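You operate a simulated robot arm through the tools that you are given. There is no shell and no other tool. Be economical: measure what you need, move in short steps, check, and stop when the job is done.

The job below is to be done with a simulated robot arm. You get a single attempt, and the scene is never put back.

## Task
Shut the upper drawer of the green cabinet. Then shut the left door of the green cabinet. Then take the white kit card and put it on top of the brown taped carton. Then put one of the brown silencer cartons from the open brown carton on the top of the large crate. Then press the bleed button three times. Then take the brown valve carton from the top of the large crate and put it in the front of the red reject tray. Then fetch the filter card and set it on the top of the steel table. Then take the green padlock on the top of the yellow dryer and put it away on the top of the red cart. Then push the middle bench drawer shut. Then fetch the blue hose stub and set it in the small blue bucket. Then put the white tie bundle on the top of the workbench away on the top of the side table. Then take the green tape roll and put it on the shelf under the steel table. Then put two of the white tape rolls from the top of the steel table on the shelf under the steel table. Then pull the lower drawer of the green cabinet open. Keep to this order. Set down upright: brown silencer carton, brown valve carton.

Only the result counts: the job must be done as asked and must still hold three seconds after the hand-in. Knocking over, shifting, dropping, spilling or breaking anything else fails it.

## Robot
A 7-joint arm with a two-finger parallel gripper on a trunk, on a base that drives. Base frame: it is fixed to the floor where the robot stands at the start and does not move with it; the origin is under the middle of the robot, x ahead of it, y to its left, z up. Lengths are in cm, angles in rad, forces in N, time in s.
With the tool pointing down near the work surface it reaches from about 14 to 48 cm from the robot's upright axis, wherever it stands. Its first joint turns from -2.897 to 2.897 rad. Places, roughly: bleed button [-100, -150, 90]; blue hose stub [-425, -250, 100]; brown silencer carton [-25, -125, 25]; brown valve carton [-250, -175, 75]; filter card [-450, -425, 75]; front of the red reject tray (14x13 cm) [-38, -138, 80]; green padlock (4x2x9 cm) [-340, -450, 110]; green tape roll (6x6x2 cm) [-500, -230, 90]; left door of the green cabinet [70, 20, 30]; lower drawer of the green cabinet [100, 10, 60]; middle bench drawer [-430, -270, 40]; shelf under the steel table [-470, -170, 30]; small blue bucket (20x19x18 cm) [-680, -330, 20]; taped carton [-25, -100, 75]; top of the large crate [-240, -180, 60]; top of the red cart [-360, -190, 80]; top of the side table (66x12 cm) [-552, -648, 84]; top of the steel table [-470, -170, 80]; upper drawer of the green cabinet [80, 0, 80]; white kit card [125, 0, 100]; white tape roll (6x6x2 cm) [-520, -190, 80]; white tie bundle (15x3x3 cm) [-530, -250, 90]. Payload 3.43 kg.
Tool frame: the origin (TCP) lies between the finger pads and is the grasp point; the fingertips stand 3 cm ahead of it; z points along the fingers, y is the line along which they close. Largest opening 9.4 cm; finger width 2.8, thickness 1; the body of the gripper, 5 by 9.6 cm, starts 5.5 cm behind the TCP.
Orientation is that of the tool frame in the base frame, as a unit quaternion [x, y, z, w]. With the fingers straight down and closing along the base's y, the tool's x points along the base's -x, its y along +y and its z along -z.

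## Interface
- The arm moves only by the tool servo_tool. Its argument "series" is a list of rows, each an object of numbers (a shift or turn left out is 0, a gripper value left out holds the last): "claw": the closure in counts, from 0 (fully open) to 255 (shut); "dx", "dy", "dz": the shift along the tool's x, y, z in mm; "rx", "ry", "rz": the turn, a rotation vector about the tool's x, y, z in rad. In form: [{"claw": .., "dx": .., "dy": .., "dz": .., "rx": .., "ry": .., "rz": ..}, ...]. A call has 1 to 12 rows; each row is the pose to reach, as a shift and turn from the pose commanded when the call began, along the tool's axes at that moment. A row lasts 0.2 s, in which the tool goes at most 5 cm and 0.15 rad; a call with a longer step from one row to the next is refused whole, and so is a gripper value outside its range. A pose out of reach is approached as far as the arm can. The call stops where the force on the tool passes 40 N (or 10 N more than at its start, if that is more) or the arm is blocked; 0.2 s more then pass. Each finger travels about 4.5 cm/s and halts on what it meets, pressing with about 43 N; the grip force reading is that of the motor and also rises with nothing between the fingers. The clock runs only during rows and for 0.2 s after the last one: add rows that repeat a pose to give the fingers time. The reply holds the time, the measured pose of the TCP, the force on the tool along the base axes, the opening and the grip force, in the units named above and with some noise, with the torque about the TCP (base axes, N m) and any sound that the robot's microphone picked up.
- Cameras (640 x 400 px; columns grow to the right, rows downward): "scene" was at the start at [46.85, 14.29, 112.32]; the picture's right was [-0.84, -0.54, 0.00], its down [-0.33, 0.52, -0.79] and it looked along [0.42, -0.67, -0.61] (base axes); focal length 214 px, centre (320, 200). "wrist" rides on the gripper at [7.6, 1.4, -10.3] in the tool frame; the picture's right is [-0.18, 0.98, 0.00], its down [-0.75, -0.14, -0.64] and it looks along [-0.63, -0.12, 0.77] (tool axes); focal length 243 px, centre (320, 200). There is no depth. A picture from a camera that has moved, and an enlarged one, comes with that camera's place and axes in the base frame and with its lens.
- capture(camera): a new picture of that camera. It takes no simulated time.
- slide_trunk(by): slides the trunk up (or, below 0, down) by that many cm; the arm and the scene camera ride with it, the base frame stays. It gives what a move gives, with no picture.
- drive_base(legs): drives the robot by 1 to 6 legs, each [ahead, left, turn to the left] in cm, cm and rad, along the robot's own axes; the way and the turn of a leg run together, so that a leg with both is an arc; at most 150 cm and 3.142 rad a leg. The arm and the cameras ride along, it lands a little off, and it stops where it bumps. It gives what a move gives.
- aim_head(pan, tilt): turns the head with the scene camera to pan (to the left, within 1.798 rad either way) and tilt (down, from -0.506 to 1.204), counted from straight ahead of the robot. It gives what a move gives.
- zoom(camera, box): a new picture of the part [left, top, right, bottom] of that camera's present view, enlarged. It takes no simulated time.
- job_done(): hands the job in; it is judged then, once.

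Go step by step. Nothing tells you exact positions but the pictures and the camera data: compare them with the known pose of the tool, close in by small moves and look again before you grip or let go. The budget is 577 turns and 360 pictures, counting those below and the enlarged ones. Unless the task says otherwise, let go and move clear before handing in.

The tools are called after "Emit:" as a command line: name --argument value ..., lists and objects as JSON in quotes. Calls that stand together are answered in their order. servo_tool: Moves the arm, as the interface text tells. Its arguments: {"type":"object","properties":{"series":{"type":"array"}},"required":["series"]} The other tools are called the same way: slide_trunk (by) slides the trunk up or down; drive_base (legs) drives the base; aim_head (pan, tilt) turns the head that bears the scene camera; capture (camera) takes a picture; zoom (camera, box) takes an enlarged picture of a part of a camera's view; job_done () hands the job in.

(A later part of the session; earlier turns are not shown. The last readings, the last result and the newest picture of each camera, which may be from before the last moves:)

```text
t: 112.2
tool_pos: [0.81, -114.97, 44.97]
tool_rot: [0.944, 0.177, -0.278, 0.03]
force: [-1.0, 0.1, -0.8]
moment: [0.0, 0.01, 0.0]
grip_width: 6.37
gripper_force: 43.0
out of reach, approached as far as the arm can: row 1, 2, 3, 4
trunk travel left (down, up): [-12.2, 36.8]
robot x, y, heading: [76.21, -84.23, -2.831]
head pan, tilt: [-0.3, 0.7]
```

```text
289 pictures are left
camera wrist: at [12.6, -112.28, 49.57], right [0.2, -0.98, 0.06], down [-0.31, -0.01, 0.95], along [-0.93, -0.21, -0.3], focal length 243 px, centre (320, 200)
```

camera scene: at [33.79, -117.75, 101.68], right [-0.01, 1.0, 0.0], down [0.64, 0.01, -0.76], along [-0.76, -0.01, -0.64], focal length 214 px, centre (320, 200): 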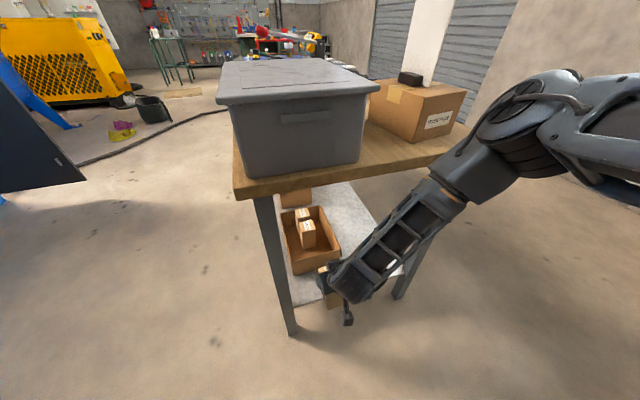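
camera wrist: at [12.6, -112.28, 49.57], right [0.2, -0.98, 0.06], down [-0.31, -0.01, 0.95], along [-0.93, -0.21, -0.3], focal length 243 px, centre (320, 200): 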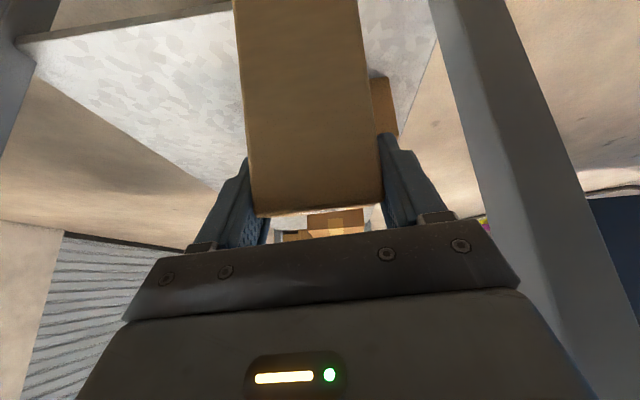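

SLIM is out and clear. Further back, upright, then raise.

Emit:
servo_tool --series '[{"dx": 30, "dz": -19, "ry": 0.12}, {"dx": 60, "dz": -38, "ry": 0.25}, {"dx": 90, "dz": -57, "ry": 0.4}, {"dx": 118, "dz": -75, "ry": 0.55}, {"dx": 118, "dz": -75, "ry": 0.55}]'

Emit:
slide_trunk --by 30

Emit:
servo_tool --series '[{"dz": -40}, {"dz": -80}, {"dz": -120}, {"dz": -160}, {"dz": -200}, {"dz": -240}, {"dz": -240}]'

Emit:
aim_head --pan 0.1 --tilt 0.35

Emit:
capture --camera "scene"

Emit:
aim_head --pan 1.79 --tilt 0.4

Emit:
capture --camera "scene"

```text
t: 113.4
tool_pos: [14.03, -110.17, 45.14]
tool_rot: [0.983, 0.18, -0.01, -0.019]
force: [-0.1, 0.2, -1.2]
moment: [-0.06, 0.04, 0.02]
grip_width: 6.38
gripper_force: 42.9
trunk travel left (down, up): [-12.2, 36.8]
robot x, y, heading: [76.09, -84.27, -2.83]
head pan, tilt: [-0.3, 0.7]
```

```text
t: 116.4
tool_pos: [14.04, -110.09, 75.15]
tool_rot: [0.983, 0.18, -0.012, -0.02]
force: [0.5, -0.1, -1.6]
moment: [-0.01, 0.05, -0.03]
grip_width: 6.41
gripper_force: 42.7
trunk travel left (down, up): [-42.2, 6.8]
robot x, y, heading: [75.69, -84.13, -2.826]
head pan, tilt: [-0.3, 0.7]
```

```text
t: 118.0
tool_pos: [14.65, -110.82, 99.13]
tool_rot: [0.983, 0.18, -0.011, -0.019]
force: [-0.7, -0.8, -1.8]
moment: [-0.05, 0.06, 0.03]
grip_width: 6.38
gripper_force: 43.3
trunk travel left (down, up): [-42.2, 6.8]
robot x, y, heading: [75.9, -84.23, -2.829]
head pan, tilt: [-0.3, 0.7]
```

```text
t: 118.8
tool_pos: [14.65, -110.75, 99.08]
tool_rot: [0.984, 0.179, -0.011, -0.02]
force: [0.1, 0.1, -1.3]
moment: [-0.03, 0.06, -0.01]
grip_width: 6.39
gripper_force: 42.4
trunk travel left (down, up): [-42.2, 6.8]
robot x, y, heading: [75.95, -84.28, -2.831]
head pan, tilt: [0.099, 0.351]
```

```text
288 pictures are left
camera scene: at [33.76, -121.38, 134.81], right [-0.4, 0.92, 0.0], down [0.32, 0.14, -0.94], along [-0.86, -0.38, -0.34], focal length 214 px, centre (320, 200)
```

scene: 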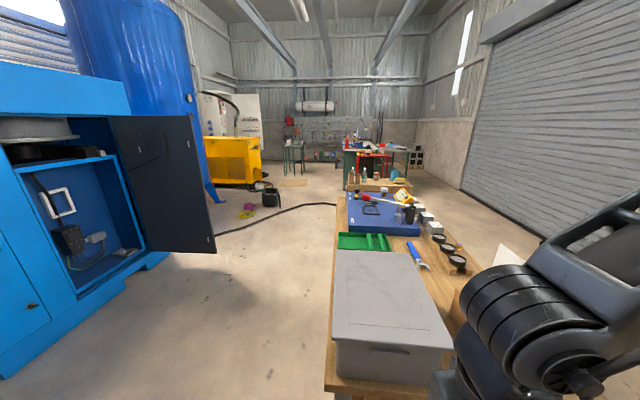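

```text
t: 120.6
tool_pos: [14.84, -110.86, 99.05]
tool_rot: [0.983, 0.18, -0.011, -0.019]
force: [-0.5, -0.3, -3.0]
moment: [-0.02, 0.01, -0.03]
grip_width: 6.42
gripper_force: 42.6
trunk travel left (down, up): [-42.2, 6.8]
robot x, y, heading: [75.73, -84.31, -2.824]
head pan, tilt: [1.791, 0.4]
```

```text
287 pictures are left
camera scene: at [47.0, -125.62, 134.37], right [-0.86, -0.51, 0.0], down [-0.2, 0.34, -0.92], along [0.47, -0.79, -0.39], focal length 214 px, centre (320, 200)
```

scene: 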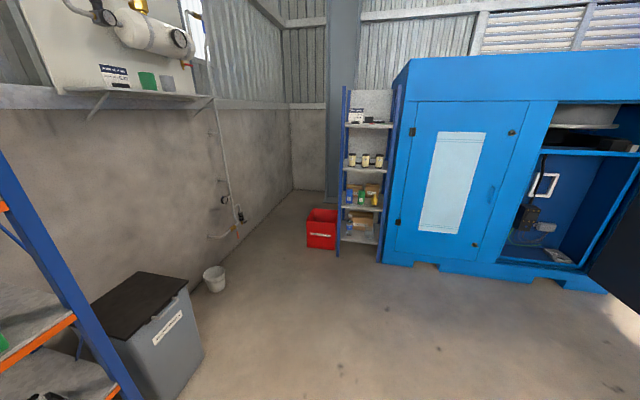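

Now I raise the carton, and drive around the bench's near side toward the large crate.

Emit:
servo_tool --series '[{"dz": -40}, {"dz": -80, "dx": 30}, {"dz": -120, "dx": 60}, {"dz": -160, "dx": 60}, {"dz": -160, "dx": 60}]'

Emit:
drive_base --legs '[[10, -70, 0], [120, 0, 0]]'

Emit:
aim_head --pan 0.2 --tilt 0.45

Emit:
capture --camera "scene"

```text
t: 121.8
tool_pos: [20.66, -109.33, 115.05]
tool_rot: [0.984, 0.179, -0.011, -0.018]
force: [-0.3, 0.3, -2.0]
moment: [0.01, 0.05, 0.04]
grip_width: 6.39
gripper_force: 43.1
trunk travel left (down, up): [-42.2, 6.8]
robot x, y, heading: [75.86, -83.98, -2.829]
head pan, tilt: [1.791, 0.4]
```

```text
t: 131.4
tool_pos: [-125.22, -85.59, 114.95]
tool_rot: [0.982, 0.19, -0.011, -0.019]
force: [-0.3, -0.2, -2.4]
moment: [-0.02, 0.05, -0.01]
grip_width: 6.4
gripper_force: 42.7
trunk travel left (down, up): [-42.2, 6.8]
robot x, y, heading: [-70.76, -59.13, -2.807]
head pan, tilt: [1.791, 0.4]
```

```text
t: 133.1
tool_pos: [-125.16, -85.68, 115.07]
tool_rot: [0.982, 0.19, -0.011, -0.018]
force: [-0.5, -1.1, -1.7]
moment: [-0.06, 0.04, 0.01]
grip_width: 6.41
gripper_force: 43.5
trunk travel left (down, up): [-42.2, 6.8]
robot x, y, heading: [-70.65, -59.2, -2.806]
head pan, tilt: [0.201, 0.45]
```

```text
286 pictures are left
camera scene: at [-111.32, -98.1, 133.9], right [-0.51, 0.86, 0.0], down [0.37, 0.22, -0.9], along [-0.77, -0.46, -0.44], focal length 214 px, centre (320, 200)
```

scene: 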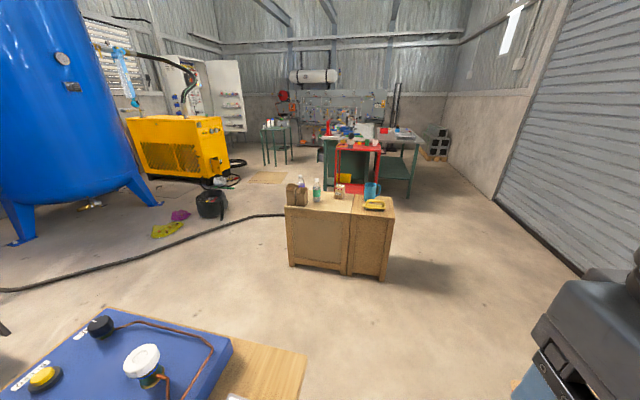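

Emit:
drive_base --legs '[[90, 0, 0]]'

Emit:
aim_head --pan 0.3 --tilt 0.6

Emit:
capture --camera "scene"

```text
t: 137.8
tool_pos: [-210.63, -115.58, 114.89]
tool_rot: [0.981, 0.191, -0.011, -0.019]
force: [-0.9, 0.2, -1.9]
moment: [-0.04, 0.06, -0.03]
grip_width: 6.42
gripper_force: 43.4
trunk travel left (down, up): [-42.2, 6.8]
robot x, y, heading: [-156.28, -89.24, -2.802]
head pan, tilt: [0.201, 0.45]
```

```text
t: 138.5
tool_pos: [-210.74, -115.8, 114.95]
tool_rot: [0.981, 0.191, -0.01, -0.017]
force: [0.9, 0.2, -1.6]
moment: [-0.02, 0.05, 0.01]
grip_width: 6.39
gripper_force: 43.2
trunk travel left (down, up): [-42.2, 6.8]
robot x, y, heading: [-156.18, -89.39, -2.804]
head pan, tilt: [0.3, 0.6]
```

```text
285 pictures are left
camera scene: at [-195.85, -128.65, 132.55], right [-0.6, 0.8, 0.0], down [0.45, 0.34, -0.83], along [-0.66, -0.49, -0.56], focal length 214 px, centre (320, 200)
```

scene: 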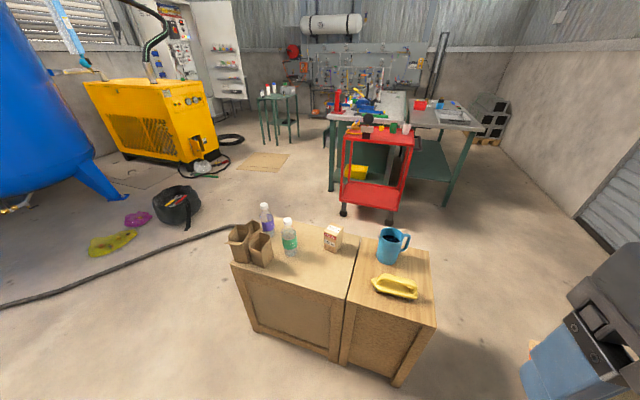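

Emit:
zoom --camera "scene" --box '[215, 190, 455, 320]'

```text
2.67 times, centred on (335, 255) of scene
camera zoom: at [-195.85, -128.65, 132.55], right [-0.6, 0.8, 0.0], down [0.45, 0.34, -0.83], along [-0.66, -0.49, -0.56], focal length 572 px, centre (280, 53)
```

zoom: 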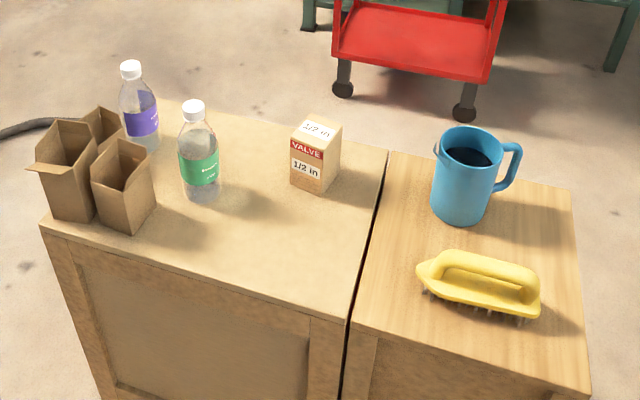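

The valve carton (1/2 in) and free space on the large crate (top z≈63) are visible. I must set the SLIM carton with the same hand tilt as when picked, so I'll approach the crate from its right side; driving there.

Emit:
drive_base --legs '[[0, -56, 0], [105, 0, 0], [0, 0, 1.58]]'

Emit:
aim_head --pan -0.1 --tilt 0.6

Emit:
capture --camera "scene"

```text
t: 150.8
tool_pos: [-244.6, -125.87, 114.88]
tool_rot: [0.529, 0.848, -0.02, -0.005]
force: [0.4, 0.7, -2.0]
moment: [-0.03, -0.01, 0.02]
grip_width: 6.37
gripper_force: 43.6
trunk travel left (down, up): [-42.2, 6.8]
robot x, y, heading: [-275.06, -73.35, -1.163]
head pan, tilt: [0.3, 0.6]
```

```text
t: 151.6
tool_pos: [-244.55, -125.81, 114.94]
tool_rot: [0.529, 0.848, -0.02, -0.005]
force: [0.3, 0.5, -2.4]
moment: [-0.07, -0.04, -0.01]
grip_width: 6.39
gripper_force: 43.6
trunk travel left (down, up): [-42.2, 6.8]
robot x, y, heading: [-275.13, -73.22, -1.165]
head pan, tilt: [-0.099, 0.6]
```

```text
283 pictures are left
camera scene: at [-235.7, -111.75, 132.54], right [-0.95, -0.31, 0.0], down [-0.17, 0.54, -0.82], along [0.25, -0.79, -0.57], focal length 214 px, centre (320, 200)
```

scene: 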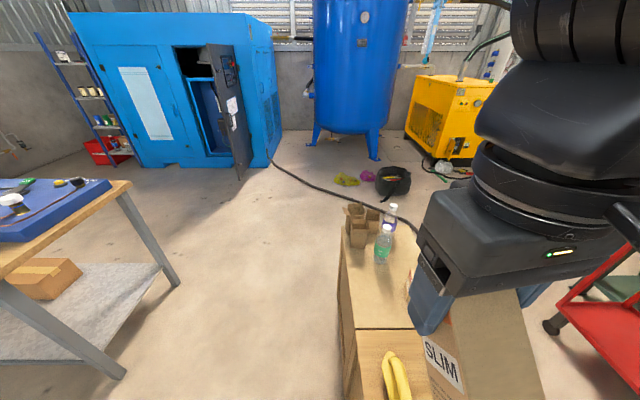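

Emit:
drive_base --legs '[[-3, -8, 0]]'

Emit:
servo_tool --series '[{"dx": -45, "ry": -0.09}, {"dx": -90, "ry": -0.18}, {"dx": -135, "ry": -0.27}, {"dx": -180, "ry": -0.36}, {"dx": -225, "ry": -0.45}, {"dx": -270, "ry": -0.54}, {"dx": -315, "ry": -0.63}, {"dx": -360, "ry": -0.72}, {"dx": -401, "ry": -0.79}, {"dx": -401, "dz": 45, "ry": -0.79}, {"dx": -401, "dz": 90, "ry": -0.79}, {"dx": -401, "dz": 130, "ry": -0.79}]'

Emit:
capture --camera "scene"

Emit:
capture --camera "wrist"

```text
t: 152.7
tool_pos: [-253.29, -126.39, 115.07]
tool_rot: [0.529, 0.848, -0.019, -0.005]
force: [-0.5, -0.1, -0.9]
moment: [-0.05, 0.01, -0.01]
grip_width: 6.39
gripper_force: 42.7
trunk travel left (down, up): [-42.2, 6.8]
robot x, y, heading: [-283.32, -73.78, -1.164]
head pan, tilt: [-0.099, 0.6]
```

```text
t: 155.3
tool_pos: [-236.15, -162.68, 102.63]
tool_rot: [0.481, 0.785, -0.222, 0.321]
force: [0.0, 0.5, -1.8]
moment: [0.0, -0.01, 0.03]
grip_width: 6.39
gripper_force: 43.5
trunk travel left (down, up): [-42.2, 6.8]
robot x, y, heading: [-283.36, -73.66, -1.158]
head pan, tilt: [-0.099, 0.6]
```

```text
282 pictures are left
camera scene: at [-244.45, -112.27, 132.56], right [-0.95, -0.3, 0.0], down [-0.17, 0.54, -0.83], along [0.25, -0.79, -0.56], focal length 214 px, centre (320, 200)
```

scene: 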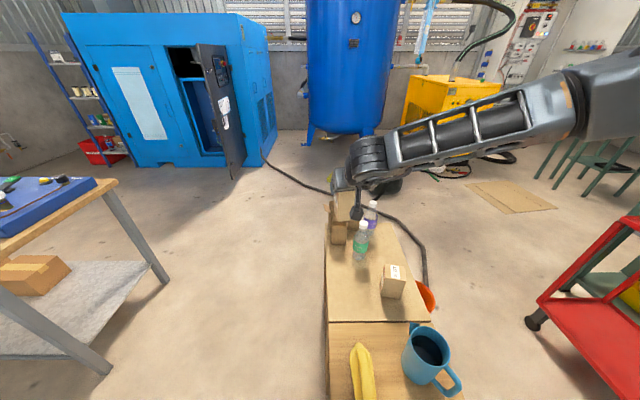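

```text
281 pictures are left
camera wrist: at [-240.34, -150.72, 104.24], right [0.94, 0.32, 0.09], down [-0.07, -0.1, 0.99], along [0.33, -0.94, -0.07], focal length 243 px, centre (320, 200)
```

wrist: 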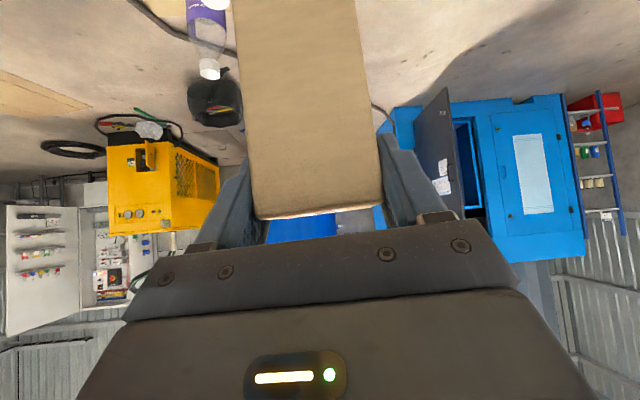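

Above the crate now. I shift slightly inward and lower to just above the crate top.

Emit:
servo_tool --series '[{"dy": -28}, {"dx": 32, "dy": -26, "dz": 31}, {"dx": 64, "dy": -25, "dz": 62}, {"dx": 97, "dy": -23, "dz": 94}, {"dx": 129, "dy": -22, "dz": 125}, {"dx": 161, "dy": -21, "dz": 156}, {"dx": 190, "dy": -19, "dz": 184}, {"dx": 190, "dy": -19, "dz": 184}]'

Emit:
capture --camera "scene"

Emit:
capture --camera "wrist"

```text
t: 157.1
tool_pos: [-238.7, -163.83, 76.13]
tool_rot: [0.48, 0.785, -0.221, 0.322]
force: [0.9, -0.6, -2.2]
moment: [0.03, 0.06, -0.01]
grip_width: 6.4
gripper_force: 42.4
trunk travel left (down, up): [-42.2, 6.8]
robot x, y, heading: [-283.5, -73.83, -1.161]
head pan, tilt: [-0.099, 0.6]
```

```text
280 pictures are left
camera scene: at [-244.44, -112.28, 132.54], right [-0.95, -0.3, 0.0], down [-0.17, 0.54, -0.82], along [0.25, -0.79, -0.57], focal length 214 px, centre (320, 200)
```

scene: 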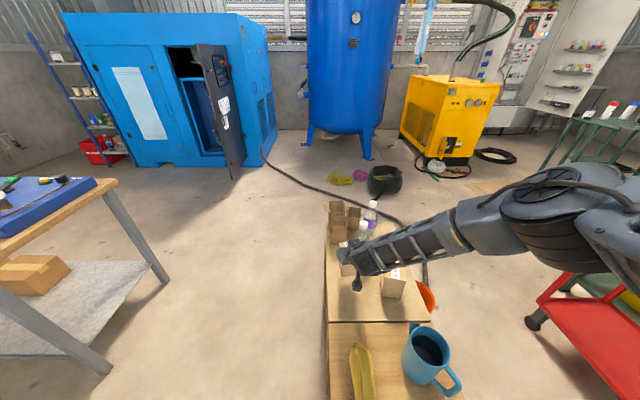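

```text
279 pictures are left
camera wrist: at [-242.87, -151.88, 77.76], right [0.94, 0.32, 0.09], down [-0.06, -0.1, 0.99], along [0.33, -0.94, -0.08], focal length 243 px, centre (320, 200)
```

wrist: 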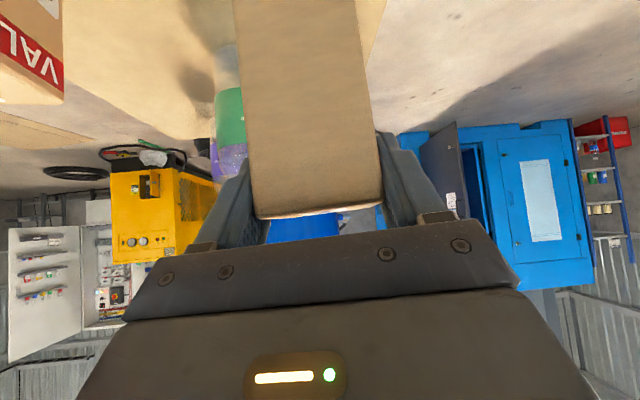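

Emit:
servo_tool --series '[{"dx": 7, "dz": 7}, {"dx": 14, "dy": 1, "dz": 14}, {"dx": 18, "dy": 1, "dz": 18}, {"dx": 22, "dy": 1, "dz": 22}, {"dx": 26, "dy": 1, "dz": 26}, {"dx": 30, "dy": 1, "dz": 30}]'

Emit:
zoom --camera "scene" --box '[280, 180, 480, 340]'

```text
t: 158.5
tool_pos: [-238.48, -163.98, 73.1]
tool_rot: [0.484, 0.785, -0.223, 0.316]
force: [0.2, 0.2, -1.5]
moment: [0.0, 0.0, -0.03]
grip_width: 6.4
gripper_force: 42.8
out of reach, approached as far as the arm can: row 1, 3, 5, 6
trunk travel left (down, up): [-42.2, 6.8]
robot x, y, heading: [-283.73, -73.97, -1.166]
head pan, tilt: [-0.099, 0.6]
```

```text
2.50 times, centred on (380, 260) of scene
camera zoom: at [-244.44, -112.28, 132.54], right [-0.95, -0.3, 0.0], down [-0.17, 0.54, -0.82], along [0.25, -0.79, -0.57], focal length 536 px, centre (170, 50)
```

zoom: 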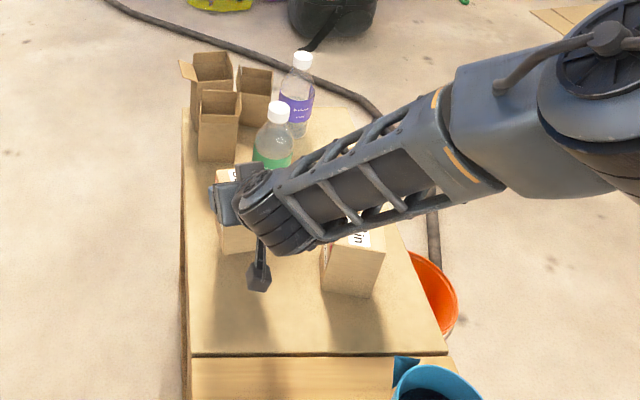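

Emit:
slide_trunk --by -0.6

Emit:
capture --camera "wrist"

```text
t: 159.1
tool_pos: [-238.6, -164.04, 72.52]
tool_rot: [0.483, 0.786, -0.222, 0.317]
force: [-0.2, -0.2, -2.2]
moment: [0.03, 0.0, 0.01]
grip_width: 6.38
gripper_force: 42.9
trunk travel left (down, up): [-41.6, 7.4]
robot x, y, heading: [-283.75, -73.74, -1.161]
head pan, tilt: [-0.099, 0.6]
```

```text
277 pictures are left
camera wrist: at [-242.66, -151.98, 74.31], right [0.95, 0.31, 0.09], down [-0.06, -0.11, 0.99], along [0.32, -0.94, -0.08], focal length 243 px, centre (320, 200)
```

wrist: 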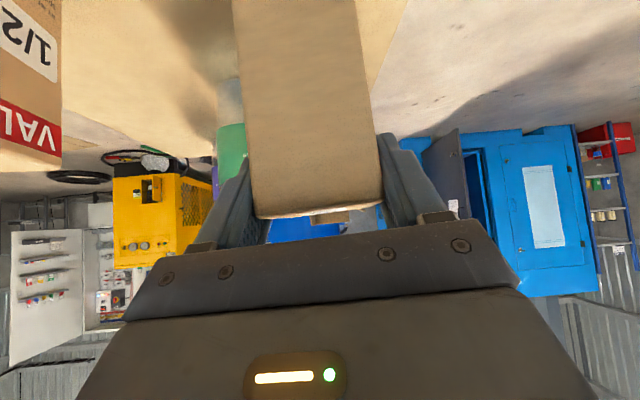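

Emit:
slide_trunk --by -0.6

Emit:
slide_trunk --by -0.6

Emit:
slide_trunk --by -0.6

```text
t: 159.6
tool_pos: [-238.63, -164.07, 71.78]
tool_rot: [0.483, 0.785, -0.222, 0.317]
force: [0.4, 0.5, -0.5]
moment: [0.01, 0.01, 0.04]
grip_width: 6.4
gripper_force: 43.7
trunk travel left (down, up): [-41.0, 8.0]
robot x, y, heading: [-283.4, -73.92, -1.164]
head pan, tilt: [-0.099, 0.6]
```

```text
t: 160.2
tool_pos: [-238.59, -163.97, 71.35]
tool_rot: [0.483, 0.785, -0.222, 0.317]
force: [-0.6, -0.7, -1.4]
moment: [0.0, 0.02, -0.02]
grip_width: 6.39
gripper_force: 43.5
trunk travel left (down, up): [-40.4, 8.6]
robot x, y, heading: [-283.41, -73.76, -1.165]
head pan, tilt: [-0.099, 0.6]
```

```text
t: 160.7
tool_pos: [-238.45, -164.11, 70.65]
tool_rot: [0.484, 0.785, -0.222, 0.316]
force: [-0.3, -0.1, -1.8]
moment: [0.02, 0.0, 0.03]
grip_width: 6.41
gripper_force: 43.3
trunk travel left (down, up): [-39.8, 9.2]
robot x, y, heading: [-283.91, -73.78, -1.162]
head pan, tilt: [-0.099, 0.6]
```

Emit:
zoom --camera "scene" --box '[310, 210, 410, 300]'

Emit:
slide_trunk --by -0.6

Emit:
slide_trunk --by -0.6

```text
4.44 times, centred on (360, 255) of scene
camera zoom: at [-244.44, -112.28, 130.14], right [-0.95, -0.3, 0.0], down [-0.17, 0.54, -0.82], along [0.25, -0.79, -0.57], focal length 953 px, centre (142, -44)
```

zoom: 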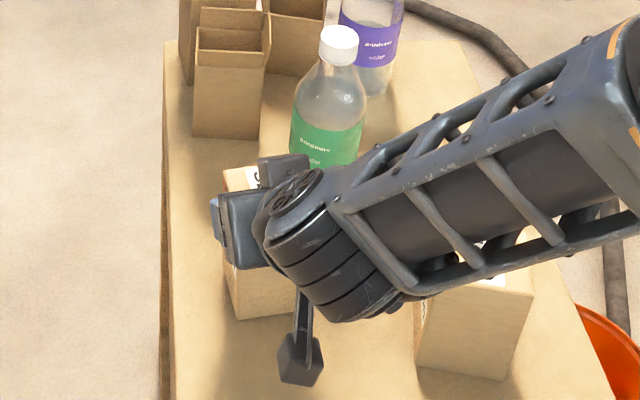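

```text
t: 161.3
tool_pos: [-238.45, -163.99, 70.41]
tool_rot: [0.483, 0.785, -0.223, 0.318]
force: [-1.8, 4.9, 17.4]
moment: [0.04, -0.59, 0.16]
grip_width: 6.37
gripper_force: 42.3
trunk travel left (down, up): [-39.2, 9.8]
robot x, y, heading: [-283.52, -74.05, -1.161]
head pan, tilt: [-0.099, 0.6]
```

```text
t: 161.8
tool_pos: [-238.7, -164.35, 69.79]
tool_rot: [0.483, 0.784, -0.225, 0.318]
force: [-3.1, -1.4, 34.6]
moment: [0.03, -0.57, 0.13]
grip_width: 6.44
gripper_force: 42.6
trunk travel left (down, up): [-38.6, 10.4]
robot x, y, heading: [-283.83, -73.98, -1.163]
head pan, tilt: [-0.099, 0.6]
```

Contact with the crate top. I ease up slightly, open, and check.

Emit:
slide_trunk --by 0.5

Emit:
servo_tool --series '[{"claw": 200}, {"claw": 140}, {"claw": 80}, {"claw": 0}, {"claw": 0}, {"claw": 0}]'

Emit:
slide_trunk --by 9

Emit:
zoom --camera "scene" --box '[280, 180, 480, 340]'

Emit:
capture --camera "wrist"

```text
t: 162.4
tool_pos: [-238.66, -163.83, 69.9]
tool_rot: [0.483, 0.786, -0.221, 0.315]
force: [-2.3, -2.7, 10.6]
moment: [-0.48, -0.26, -0.12]
grip_width: 6.4
gripper_force: 43.8
trunk travel left (down, up): [-39.1, 9.9]
robot x, y, heading: [-283.63, -74.05, -1.163]
head pan, tilt: [-0.099, 0.6]
```

```text
t: 163.8
tool_pos: [-238.48, -163.97, 70.04]
tool_rot: [0.483, 0.786, -0.222, 0.316]
force: [-0.3, -0.1, -0.8]
moment: [0.03, 0.01, 0.01]
grip_width: 9.4
gripper_force: 0.2
trunk travel left (down, up): [-39.1, 9.9]
robot x, y, heading: [-283.67, -73.98, -1.164]
head pan, tilt: [-0.099, 0.6]
```

```text
t: 165.0
tool_pos: [-238.5, -163.99, 79.01]
tool_rot: [0.483, 0.786, -0.222, 0.316]
force: [-0.9, 0.5, 0.0]
moment: [-0.04, 0.0, 0.02]
grip_width: 9.42
gripper_force: 0.0
trunk travel left (down, up): [-48.1, 0.9]
robot x, y, heading: [-283.5, -73.48, -1.162]
head pan, tilt: [-0.099, 0.6]
```

```text
2.50 times, centred on (380, 260) of scene
camera zoom: at [-244.44, -112.28, 138.44], right [-0.95, -0.3, 0.0], down [-0.17, 0.54, -0.82], along [0.25, -0.79, -0.57], focal length 536 px, centre (170, 50)
```

zoom: 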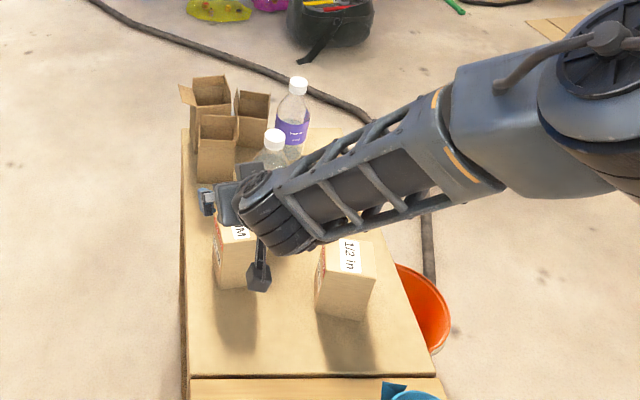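

```text
274 pictures are left
camera wrist: at [-242.66, -151.98, 80.81], right [0.95, 0.31, 0.09], down [-0.06, -0.11, 0.99], along [0.32, -0.94, -0.08], focal length 243 px, centre (320, 200)
```

wrist: 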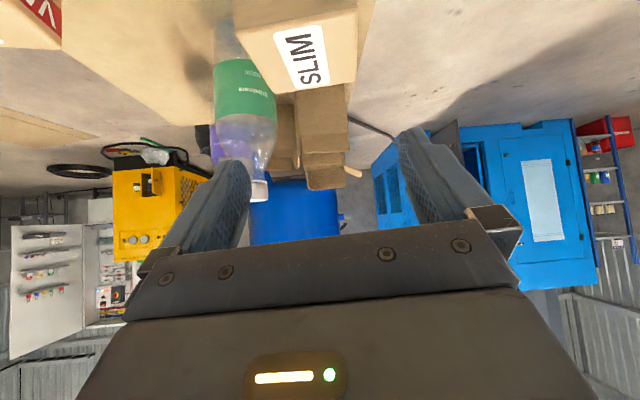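

SLIM stands upright on the large crate. I raise and fold the arm, then drive to the bench's near side for the bleed button.

Emit:
servo_tool --series '[{"dx": -35, "dz": -34}, {"dx": -70, "dz": -68}, {"dx": -105, "dz": -102}, {"dx": -140, "dz": -136}, {"dx": -140, "dz": -136}]'

Emit:
servo_tool --series '[{"dx": 24, "dz": -25, "ry": 0.13}, {"dx": 48, "dz": -50, "ry": 0.26}, {"dx": 72, "dz": -76, "ry": 0.39}, {"dx": 97, "dz": -101, "ry": 0.52}, {"dx": 121, "dz": -126, "ry": 0.65}, {"dx": 145, "dz": -151, "ry": 0.79}, {"dx": 170, "dz": -176, "ry": 0.79}, {"dx": 194, "dz": -201, "ry": 0.79}, {"dx": 194, "dz": -201, "ry": 0.79}]'

Emit:
drive_base --legs '[[0, 0, -0.09], [0, 150, 0], [30, 0, 0]]'

Emit:
aim_head --pan -0.2 --tilt 0.7

Emit:
capture --camera "scene"

```text
t: 166.2
tool_pos: [-237.66, -164.05, 98.38]
tool_rot: [0.483, 0.786, -0.222, 0.317]
force: [-0.2, 1.0, 0.0]
moment: [-0.03, -0.01, -0.01]
grip_width: 9.41
gripper_force: 0.1
trunk travel left (down, up): [-48.1, 0.9]
robot x, y, heading: [-283.73, -73.85, -1.163]
head pan, tilt: [-0.099, 0.6]
```

```text
t: 168.2
tool_pos: [-249.92, -138.45, 98.77]
tool_rot: [0.532, 0.847, -0.019, -0.01]
force: [-0.2, 0.5, 0.4]
moment: [-0.01, 0.0, 0.02]
grip_width: 9.42
gripper_force: 0.2
trunk travel left (down, up): [-48.1, 0.9]
robot x, y, heading: [-283.26, -74.03, -1.16]
head pan, tilt: [-0.099, 0.6]
```

```text
t: 177.7
tool_pos: [-107.14, -124.34, 98.81]
tool_rot: [0.572, 0.82, -0.016, -0.012]
force: [-13.2, 32.5, 5.9]
moment: [1.12, 0.1, 1.85]
grip_width: 9.33
gripper_force: 0.1
trunk travel left (down, up): [-48.1, 0.9]
robot x, y, heading: [-134.45, -56.79, -1.257]
head pan, tilt: [-0.099, 0.6]
```

```text
t: 178.3
tool_pos: [-107.24, -124.16, 98.66]
tool_rot: [0.571, 0.821, -0.016, -0.013]
force: [-5.0, 7.4, 16.0]
moment: [0.33, -0.73, 0.42]
grip_width: 9.25
gripper_force: 0.1
trunk travel left (down, up): [-48.1, 0.9]
robot x, y, heading: [-134.16, -56.56, -1.26]
head pan, tilt: [-0.201, 0.7]
```

```text
273 pictures are left
camera scene: at [-100.06, -98.79, 137.62], right [-0.99, -0.11, 0.0], down [-0.07, 0.64, -0.77], along [0.08, -0.76, -0.64], focal length 214 px, centre (320, 200)
```

scene: 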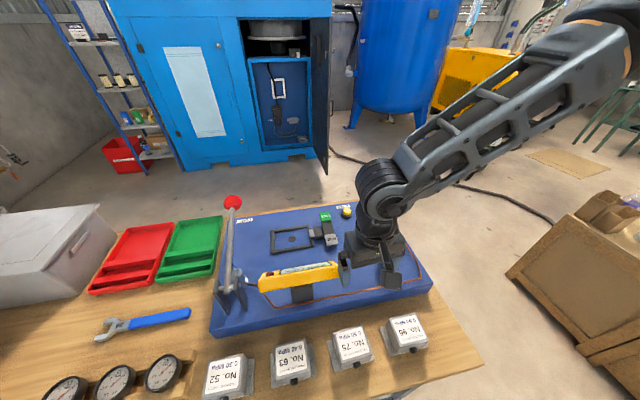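

The tool shows contact force—the hand is touching something on the test board. I stop and look closely.

Emit:
zoom --camera "scene" --box '[200, 180, 460, 340]'

Emit:
capture --camera "wrist"

```text
2.46 times, centred on (330, 260) of scene
camera zoom: at [-100.06, -98.79, 137.62], right [-0.99, -0.11, 0.0], down [-0.07, 0.64, -0.77], along [0.08, -0.76, -0.64], focal length 528 px, centre (295, 52)
```

zoom: 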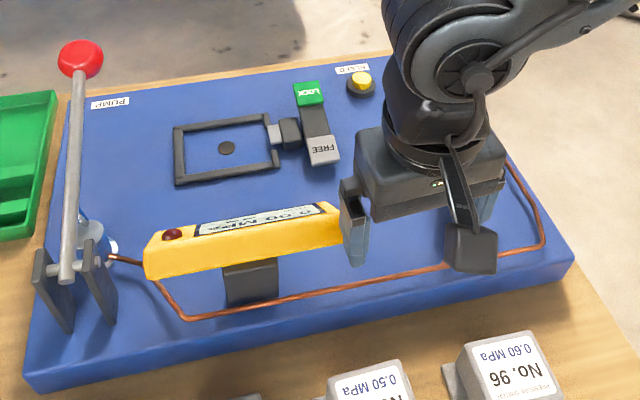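

```text
271 pictures are left
camera wrist: at [-108.07, -116.5, 109.08], right [0.98, 0.17, -0.04], down [0.16, -0.75, 0.64], along [0.08, -0.64, -0.76], focal length 243 px, centre (320, 200)
```

wrist: 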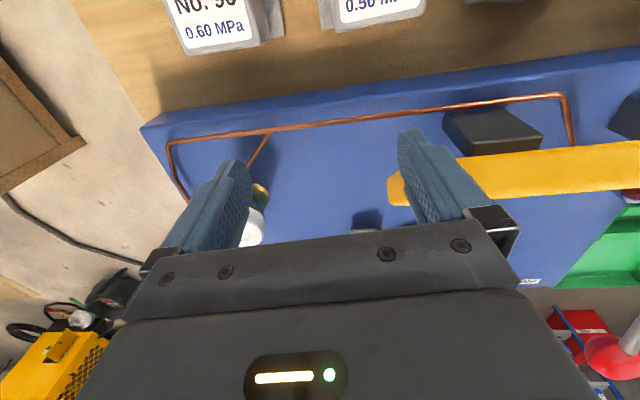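

Emit:
servo_tool --series '[{"dz": -25}, {"dz": -60}, {"dz": -100}, {"dz": -140}, {"dz": -140}]'

Emit:
zoom --camera "scene" --box '[180, 180, 460, 380]'

Emit:
capture --camera "wrist"

```text
t: 179.5
tool_pos: [-106.83, -124.1, 112.74]
tool_rot: [0.572, 0.82, -0.017, -0.014]
force: [0.5, -0.3, -0.5]
moment: [0.02, 0.05, -0.05]
grip_width: 9.4
gripper_force: 0.2
trunk travel left (down, up): [-48.1, 0.9]
robot x, y, heading: [-134.34, -56.62, -1.262]
head pan, tilt: [-0.201, 0.7]
```

```text
2.00 times, centred on (320, 280) of scene
camera zoom: at [-100.03, -98.84, 137.58], right [-0.99, -0.11, 0.0], down [-0.07, 0.64, -0.76], along [0.08, -0.76, -0.64], focal length 429 px, centre (320, 40)
```

zoom: 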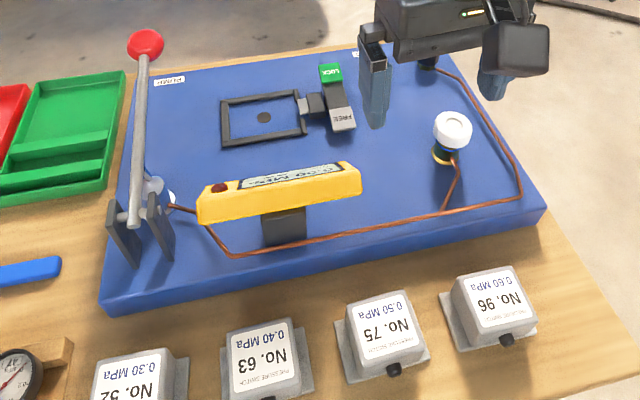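

```text
269 pictures are left
camera wrist: at [-107.6, -116.36, 123.02], right [0.98, 0.17, -0.04], down [0.16, -0.75, 0.64], along [0.08, -0.64, -0.76], focal length 243 px, centre (320, 200)
```

wrist: 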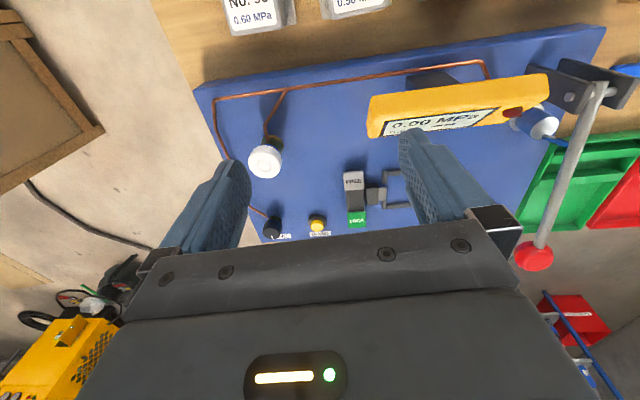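

The board seems unmoved and only the display bar was brushed. The yellow bleed button is at about (-103.5,-150.7,89.4). I close the fingers and move above it.

Emit:
servo_tool --series '[{"claw": 255, "dx": -45, "dy": -10}, {"dx": -90, "dy": -20}, {"dx": -135, "dy": -30}, {"dx": -180, "dy": -40}, {"dx": -222, "dy": -51}, {"dx": -261, "dy": -61}, {"dx": -261, "dy": -61, "dz": 40}, {"dx": -261, "dy": -61, "dz": 80}, {"dx": -261, "dy": -61, "dz": 130}, {"dx": -261, "dy": -61, "dz": 130}]'

Emit:
capture --camera "wrist"

Emit:
zoom --camera "scene" --box '[260, 160, 440, 280]'

```text
t: 181.7
tool_pos: [-103.96, -151.01, 99.88]
tool_rot: [0.571, 0.82, -0.017, -0.014]
force: [-0.7, 0.0, 0.7]
moment: [-0.02, 0.02, 0.0]
grip_width: 0.0
gripper_force: 33.1
trunk travel left (down, up): [-48.1, 0.9]
robot x, y, heading: [-134.25, -56.86, -1.258]
head pan, tilt: [-0.201, 0.7]
```

```text
268 pictures are left
camera wrist: at [-104.81, -143.26, 110.25], right [0.98, 0.17, -0.04], down [0.16, -0.75, 0.65], along [0.08, -0.64, -0.76], focal length 243 px, centre (320, 200)
```

wrist: 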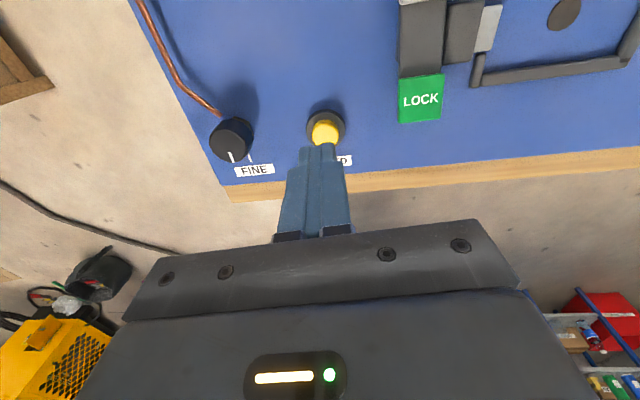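

```text
3.33 times, centred on (350, 220) of scene
camera zoom: at [-100.03, -98.86, 137.58], right [-0.99, -0.11, 0.0], down [-0.07, 0.64, -0.76], along [0.08, -0.76, -0.64], focal length 715 px, centre (220, 133)
```

zoom: 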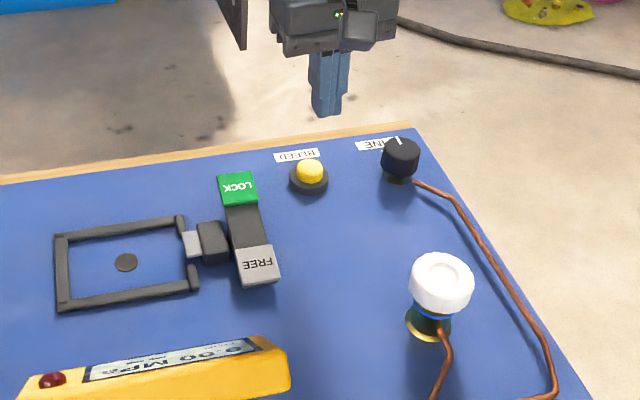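

Emit:
servo_tool --series '[{"dx": -23, "dy": -4}, {"dx": -23, "dy": -4, "dz": 30}, {"dx": -23, "dy": -4, "dz": 60}, {"dx": -23, "dy": -4, "dz": 60}]'

Emit:
zoom --camera "wrist" --box '[240, 90, 400, 200]'

Emit:
zoom --camera "scene" --box '[310, 160, 400, 220]'

```text
t: 182.7
tool_pos: [-103.78, -153.07, 93.86]
tool_rot: [0.571, 0.82, -0.016, -0.013]
force: [-0.1, 0.0, -0.5]
moment: [0.02, -0.01, 0.02]
grip_width: 0.0
gripper_force: 33.1
trunk travel left (down, up): [-48.1, 0.9]
robot x, y, heading: [-134.2, -56.76, -1.262]
head pan, tilt: [-0.201, 0.7]
```

```text
3.64 times, centred on (320, 145) of wrist
camera zoom: at [-104.58, -145.42, 104.19], right [0.98, 0.17, -0.04], down [0.15, -0.75, 0.65], along [0.08, -0.64, -0.76], focal length 882 px, centre (320, 400)
```

zoom: 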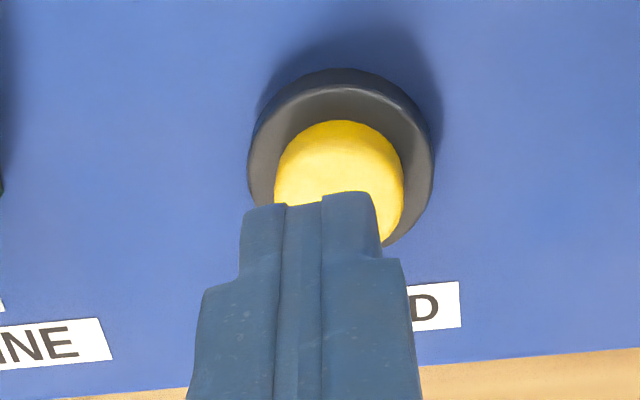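

```text
6.67 times, centred on (355, 190) of scene
camera zoom: at [-100.03, -98.85, 137.58], right [-0.99, -0.11, 0.0], down [-0.07, 0.64, -0.76], along [0.08, -0.76, -0.64], focal length 1430 px, centre (87, 267)
```

zoom: 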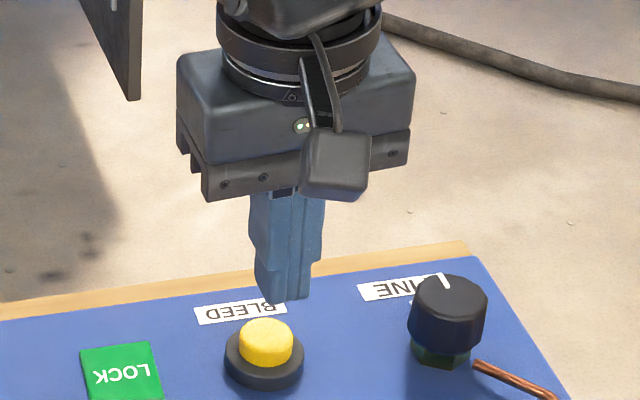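

Tip is over the button (top z≈88). First press, slowly.

Emit:
servo_tool --series '[{"dy": 5, "dz": 15}, {"dy": 5, "dz": 25}, {"dy": 5, "dz": 30}, {"dy": 5, "dz": 34}, {"dy": 5, "dz": 38}]'

Emit:
zoom --camera "scene" --box '[310, 160, 400, 220]'

```text
t: 183.9
tool_pos: [-103.34, -153.14, 90.05]
tool_rot: [0.572, 0.82, -0.016, -0.014]
force: [-0.1, -0.5, 1.4]
moment: [-0.05, 0.01, 0.0]
grip_width: 0.0
gripper_force: 32.9
trunk travel left (down, up): [-48.1, 0.9]
robot x, y, heading: [-134.06, -56.61, -1.261]
head pan, tilt: [-0.201, 0.7]
```

```text
6.67 times, centred on (355, 190) of scene
camera zoom: at [-100.03, -98.85, 137.59], right [-0.99, -0.11, 0.0], down [-0.07, 0.64, -0.76], along [0.08, -0.76, -0.64], focal length 1430 px, centre (87, 267)
```

zoom: 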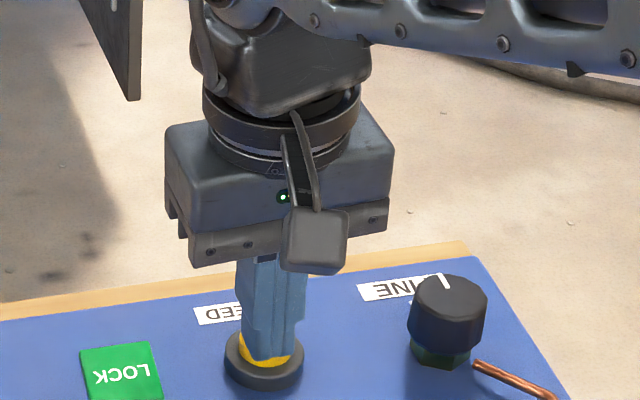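

Emit:
servo_tool --series '[{"dz": 3}, {"dz": 6}, {"dz": 9}, {"dz": 12}, {"dz": 12}]'

```text
t: 185.1
tool_pos: [-103.26, -153.39, 89.42]
tool_rot: [0.571, 0.821, -0.018, -0.011]
force: [-2.0, 6.5, 24.7]
moment: [-0.03, 0.04, 0.04]
grip_width: 0.01
gripper_force: 32.9
trunk travel left (down, up): [-48.1, 0.9]
robot x, y, heading: [-134.21, -56.8, -1.26]
head pan, tilt: [-0.201, 0.7]
heard: click
stopped in row 5: the force on the tool passed its limit at 40 N (the readings are from after the stop); the commanded pose is now the measured one
```

Click heard. Release and press a second time.

Emit:
servo_tool --series '[{"dz": -8}, {"dz": -18}, {"dz": -18}, {"dz": -18}]'

Emit:
servo_tool --series '[{"dz": 8}, {"dz": 12}, {"dz": 15}, {"dz": 18}, {"dz": 20}, {"dz": 22}]'

```text
t: 186.1
tool_pos: [-103.3, -153.25, 90.9]
tool_rot: [0.571, 0.821, -0.016, -0.013]
force: [0.0, 0.3, 0.2]
moment: [-0.01, 0.0, 0.0]
grip_width: 0.0
gripper_force: 32.9
trunk travel left (down, up): [-48.1, 0.9]
robot x, y, heading: [-134.21, -56.64, -1.257]
head pan, tilt: [-0.201, 0.7]
```

```text
t: 187.5
tool_pos: [-103.2, -153.47, 89.25]
tool_rot: [0.572, 0.82, -0.018, -0.009]
force: [-1.4, 5.4, 25.5]
moment: [-0.03, 0.07, -0.05]
grip_width: 0.0
gripper_force: 33.2
trunk travel left (down, up): [-48.1, 0.9]
robot x, y, heading: [-134.63, -57.04, -1.265]
head pan, tilt: [-0.201, 0.7]
heard: click
stopped in row 6: the force on the tool passed its limit at 42 N (the readings are from after the stop); the commanded pose is now the measured one
```

Second click. Third press.

Emit:
servo_tool --series '[{"dz": -8}, {"dz": -18}, {"dz": -18}, {"dz": -18}]'

Emit:
servo_tool --series '[{"dz": 8}, {"dz": 12}, {"dz": 15}, {"dz": 18}, {"dz": 20}, {"dz": 22}]'

Emit:
servo_tool --series '[{"dz": -20}, {"dz": -60}, {"dz": -100}, {"dz": -140}, {"dz": -180}, {"dz": -180}]'

Emit:
capture --camera "scene"

```text
t: 188.5
tool_pos: [-103.08, -153.38, 90.68]
tool_rot: [0.571, 0.821, -0.018, -0.012]
force: [0.1, 0.5, -0.5]
moment: [-0.02, 0.03, 0.01]
grip_width: 0.02
gripper_force: 32.9
trunk travel left (down, up): [-48.1, 0.9]
robot x, y, heading: [-134.33, -57.3, -1.262]
head pan, tilt: [-0.201, 0.7]
```

```text
t: 189.8
tool_pos: [-103.06, -153.66, 89.4]
tool_rot: [0.572, 0.82, -0.018, -0.009]
force: [0.1, 5.4, 25.8]
moment: [0.01, 0.08, -0.03]
grip_width: 0.0
gripper_force: 32.9
trunk travel left (down, up): [-48.1, 0.9]
robot x, y, heading: [-134.32, -56.78, -1.263]
head pan, tilt: [-0.201, 0.7]
heard: click
stopped in row 6: the force on the tool passed its limit at 43 N (the readings are from after the stop); the commanded pose is now the measured one
```

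```text
t: 191.2
tool_pos: [-102.57, -153.02, 107.03]
tool_rot: [0.571, 0.821, -0.017, -0.01]
force: [-0.9, -0.5, -0.1]
moment: [0.0, 0.04, 0.0]
grip_width: 0.0
gripper_force: 32.8
trunk travel left (down, up): [-48.1, 0.9]
robot x, y, heading: [-134.24, -56.92, -1.266]
head pan, tilt: [-0.201, 0.7]
```

```text
263 pictures are left
camera scene: at [-100.03, -98.79, 137.58], right [-0.99, -0.11, 0.0], down [-0.07, 0.64, -0.76], along [0.08, -0.76, -0.64], focal length 214 px, centre (320, 200)
```

scene: 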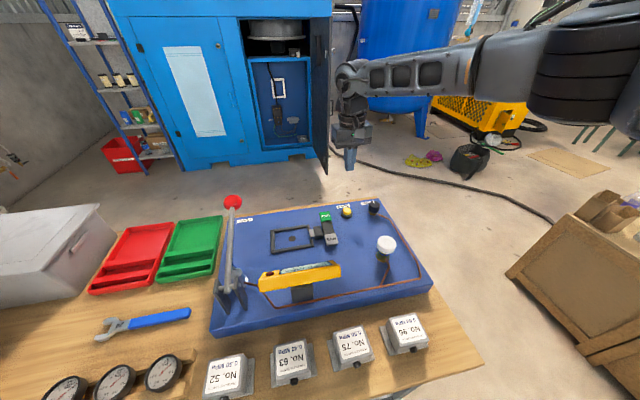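

Three clicks done. Next I fold the arm up and drive back to the crate for the valve carton.

Emit:
servo_tool --series '[{"dz": -40}, {"dz": -80}, {"dz": -100, "dx": 40}, {"dz": -100, "dx": 85}, {"dz": -100, "dx": 130}, {"dz": -100, "dx": 175}, {"dz": -100, "dx": 215}, {"dz": -100, "dx": 215, "claw": 0}, {"dz": -100, "dx": 215}]'

Emit:
drive_base --legs '[[-31, 0, 0], [0, -149, 0]]'

Emit:
capture --camera "scene"

Emit:
capture --camera "wrist"

```text
t: 193.2
tool_pos: [-109.6, -132.64, 117.29]
tool_rot: [0.571, 0.821, -0.016, -0.011]
force: [0.6, 0.5, -0.1]
moment: [-0.02, 0.02, 0.01]
grip_width: 5.05
gripper_force: 0.0
trunk travel left (down, up): [-48.1, 0.9]
robot x, y, heading: [-134.59, -56.67, -1.261]
head pan, tilt: [-0.201, 0.7]
```

```text
t: 202.1
tool_pos: [-259.84, -148.25, 117.27]
tool_rot: [0.576, 0.817, -0.017, -0.011]
force: [-0.6, -0.6, -0.2]
moment: [-0.02, -0.03, 0.04]
grip_width: 9.4
gripper_force: 0.0
trunk travel left (down, up): [-48.1, 0.9]
robot x, y, heading: [-283.6, -71.95, -1.269]
head pan, tilt: [-0.201, 0.7]
```

```text
262 pictures are left
camera scene: at [-250.06, -114.44, 137.58], right [-1.0, -0.1, 0.0], down [-0.06, 0.64, -0.76], along [0.07, -0.76, -0.64], focal length 214 px, centre (320, 200)
```

scene: 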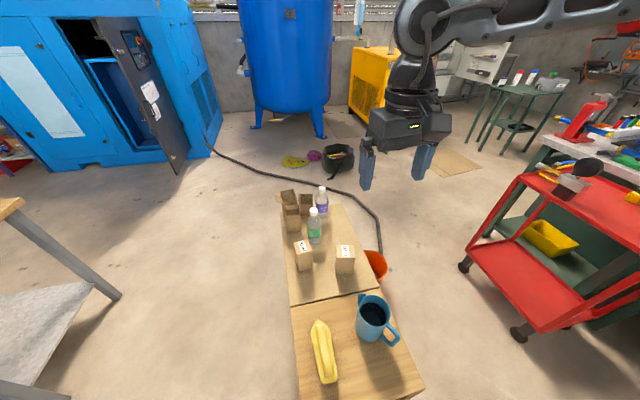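

```text
261 pictures are left
camera wrist: at [-260.73, -140.48, 127.45], right [0.99, 0.16, -0.04], down [0.14, -0.75, 0.65], along [0.07, -0.65, -0.76], focal length 243 px, centre (320, 200)
```

wrist: 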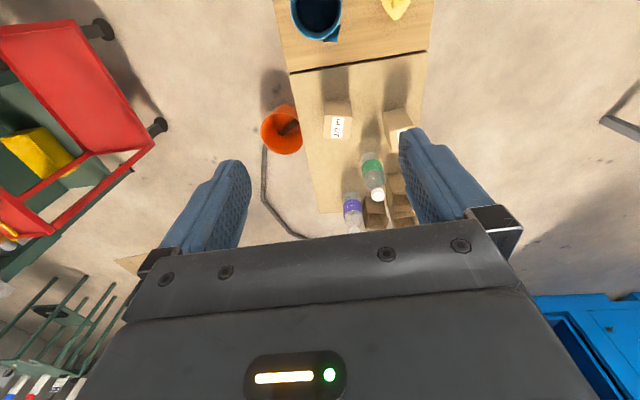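

Emit:
zoom --camera "wrist" --box '[290, 60, 430, 160]'

Emit:
zoom --camera "scene" --box '[270, 180, 410, 310]'

```text
4.00 times, centred on (360, 110) of wrist
camera zoom: at [-260.73, -140.48, 127.45], right [0.99, 0.16, -0.04], down [0.14, -0.75, 0.65], along [0.07, -0.65, -0.76], focal length 970 px, centre (160, 560)
```

zoom: 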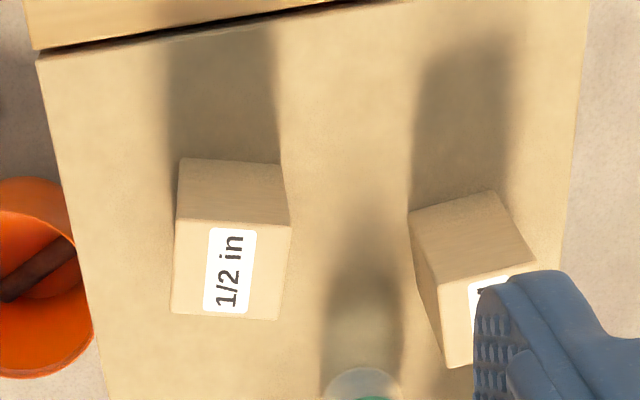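

```text
3.08 times, centred on (340, 245) of scene
camera zoom: at [-250.06, -114.44, 137.58], right [-1.0, -0.1, 0.0], down [-0.06, 0.64, -0.76], along [0.07, -0.76, -0.64], focal length 660 px, centre (258, 62)
```

zoom: 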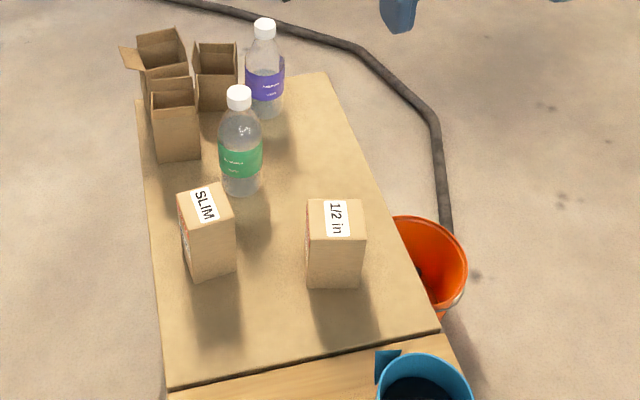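

The valve carton's top centre is about (-255,-164.3,71.5), edges turned ~7° from the base axes. I align above it and lower.

Emit:
servo_tool --series '[{"dx": -40, "dy": -2, "rz": 0.05}, {"dx": -80, "dy": -4, "rz": 0.1}, {"dx": -120, "dy": -6, "rz": 0.16}, {"dx": -166, "dy": -8, "rz": 0.21}, {"dx": -166, "dy": -8, "rz": 0.21}]'

Emit:
slide_trunk --by -28

Emit:
capture --camera "wrist"

```text
t: 203.3
tool_pos: [-255.09, -164.17, 116.88]
tool_rot: [0.658, 0.753, -0.018, -0.009]
force: [-0.4, 1.5, -0.6]
moment: [0.01, 0.0, -0.01]
grip_width: 9.38
gripper_force: 0.1
trunk travel left (down, up): [-48.1, 0.9]
robot x, y, heading: [-283.85, -71.71, -1.273]
head pan, tilt: [-0.201, 0.7]
```

```text
t: 206.2
tool_pos: [-255.14, -164.05, 88.97]
tool_rot: [0.658, 0.753, -0.019, -0.009]
force: [0.3, 0.5, -0.4]
moment: [0.01, 0.04, -0.01]
grip_width: 9.43
gripper_force: 0.1
trunk travel left (down, up): [-20.1, 28.9]
robot x, y, heading: [-284.04, -71.81, -1.274]
head pan, tilt: [-0.201, 0.7]
```

```text
258 pictures are left
camera wrist: at [-254.29, -156.27, 99.18], right [1.0, -0.05, -0.04], down [-0.02, -0.76, 0.66], along [-0.06, -0.65, -0.75], focal length 243 px, centre (320, 200)
```

wrist: 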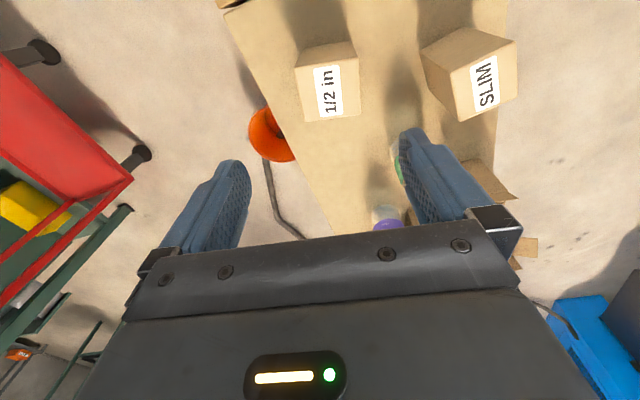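

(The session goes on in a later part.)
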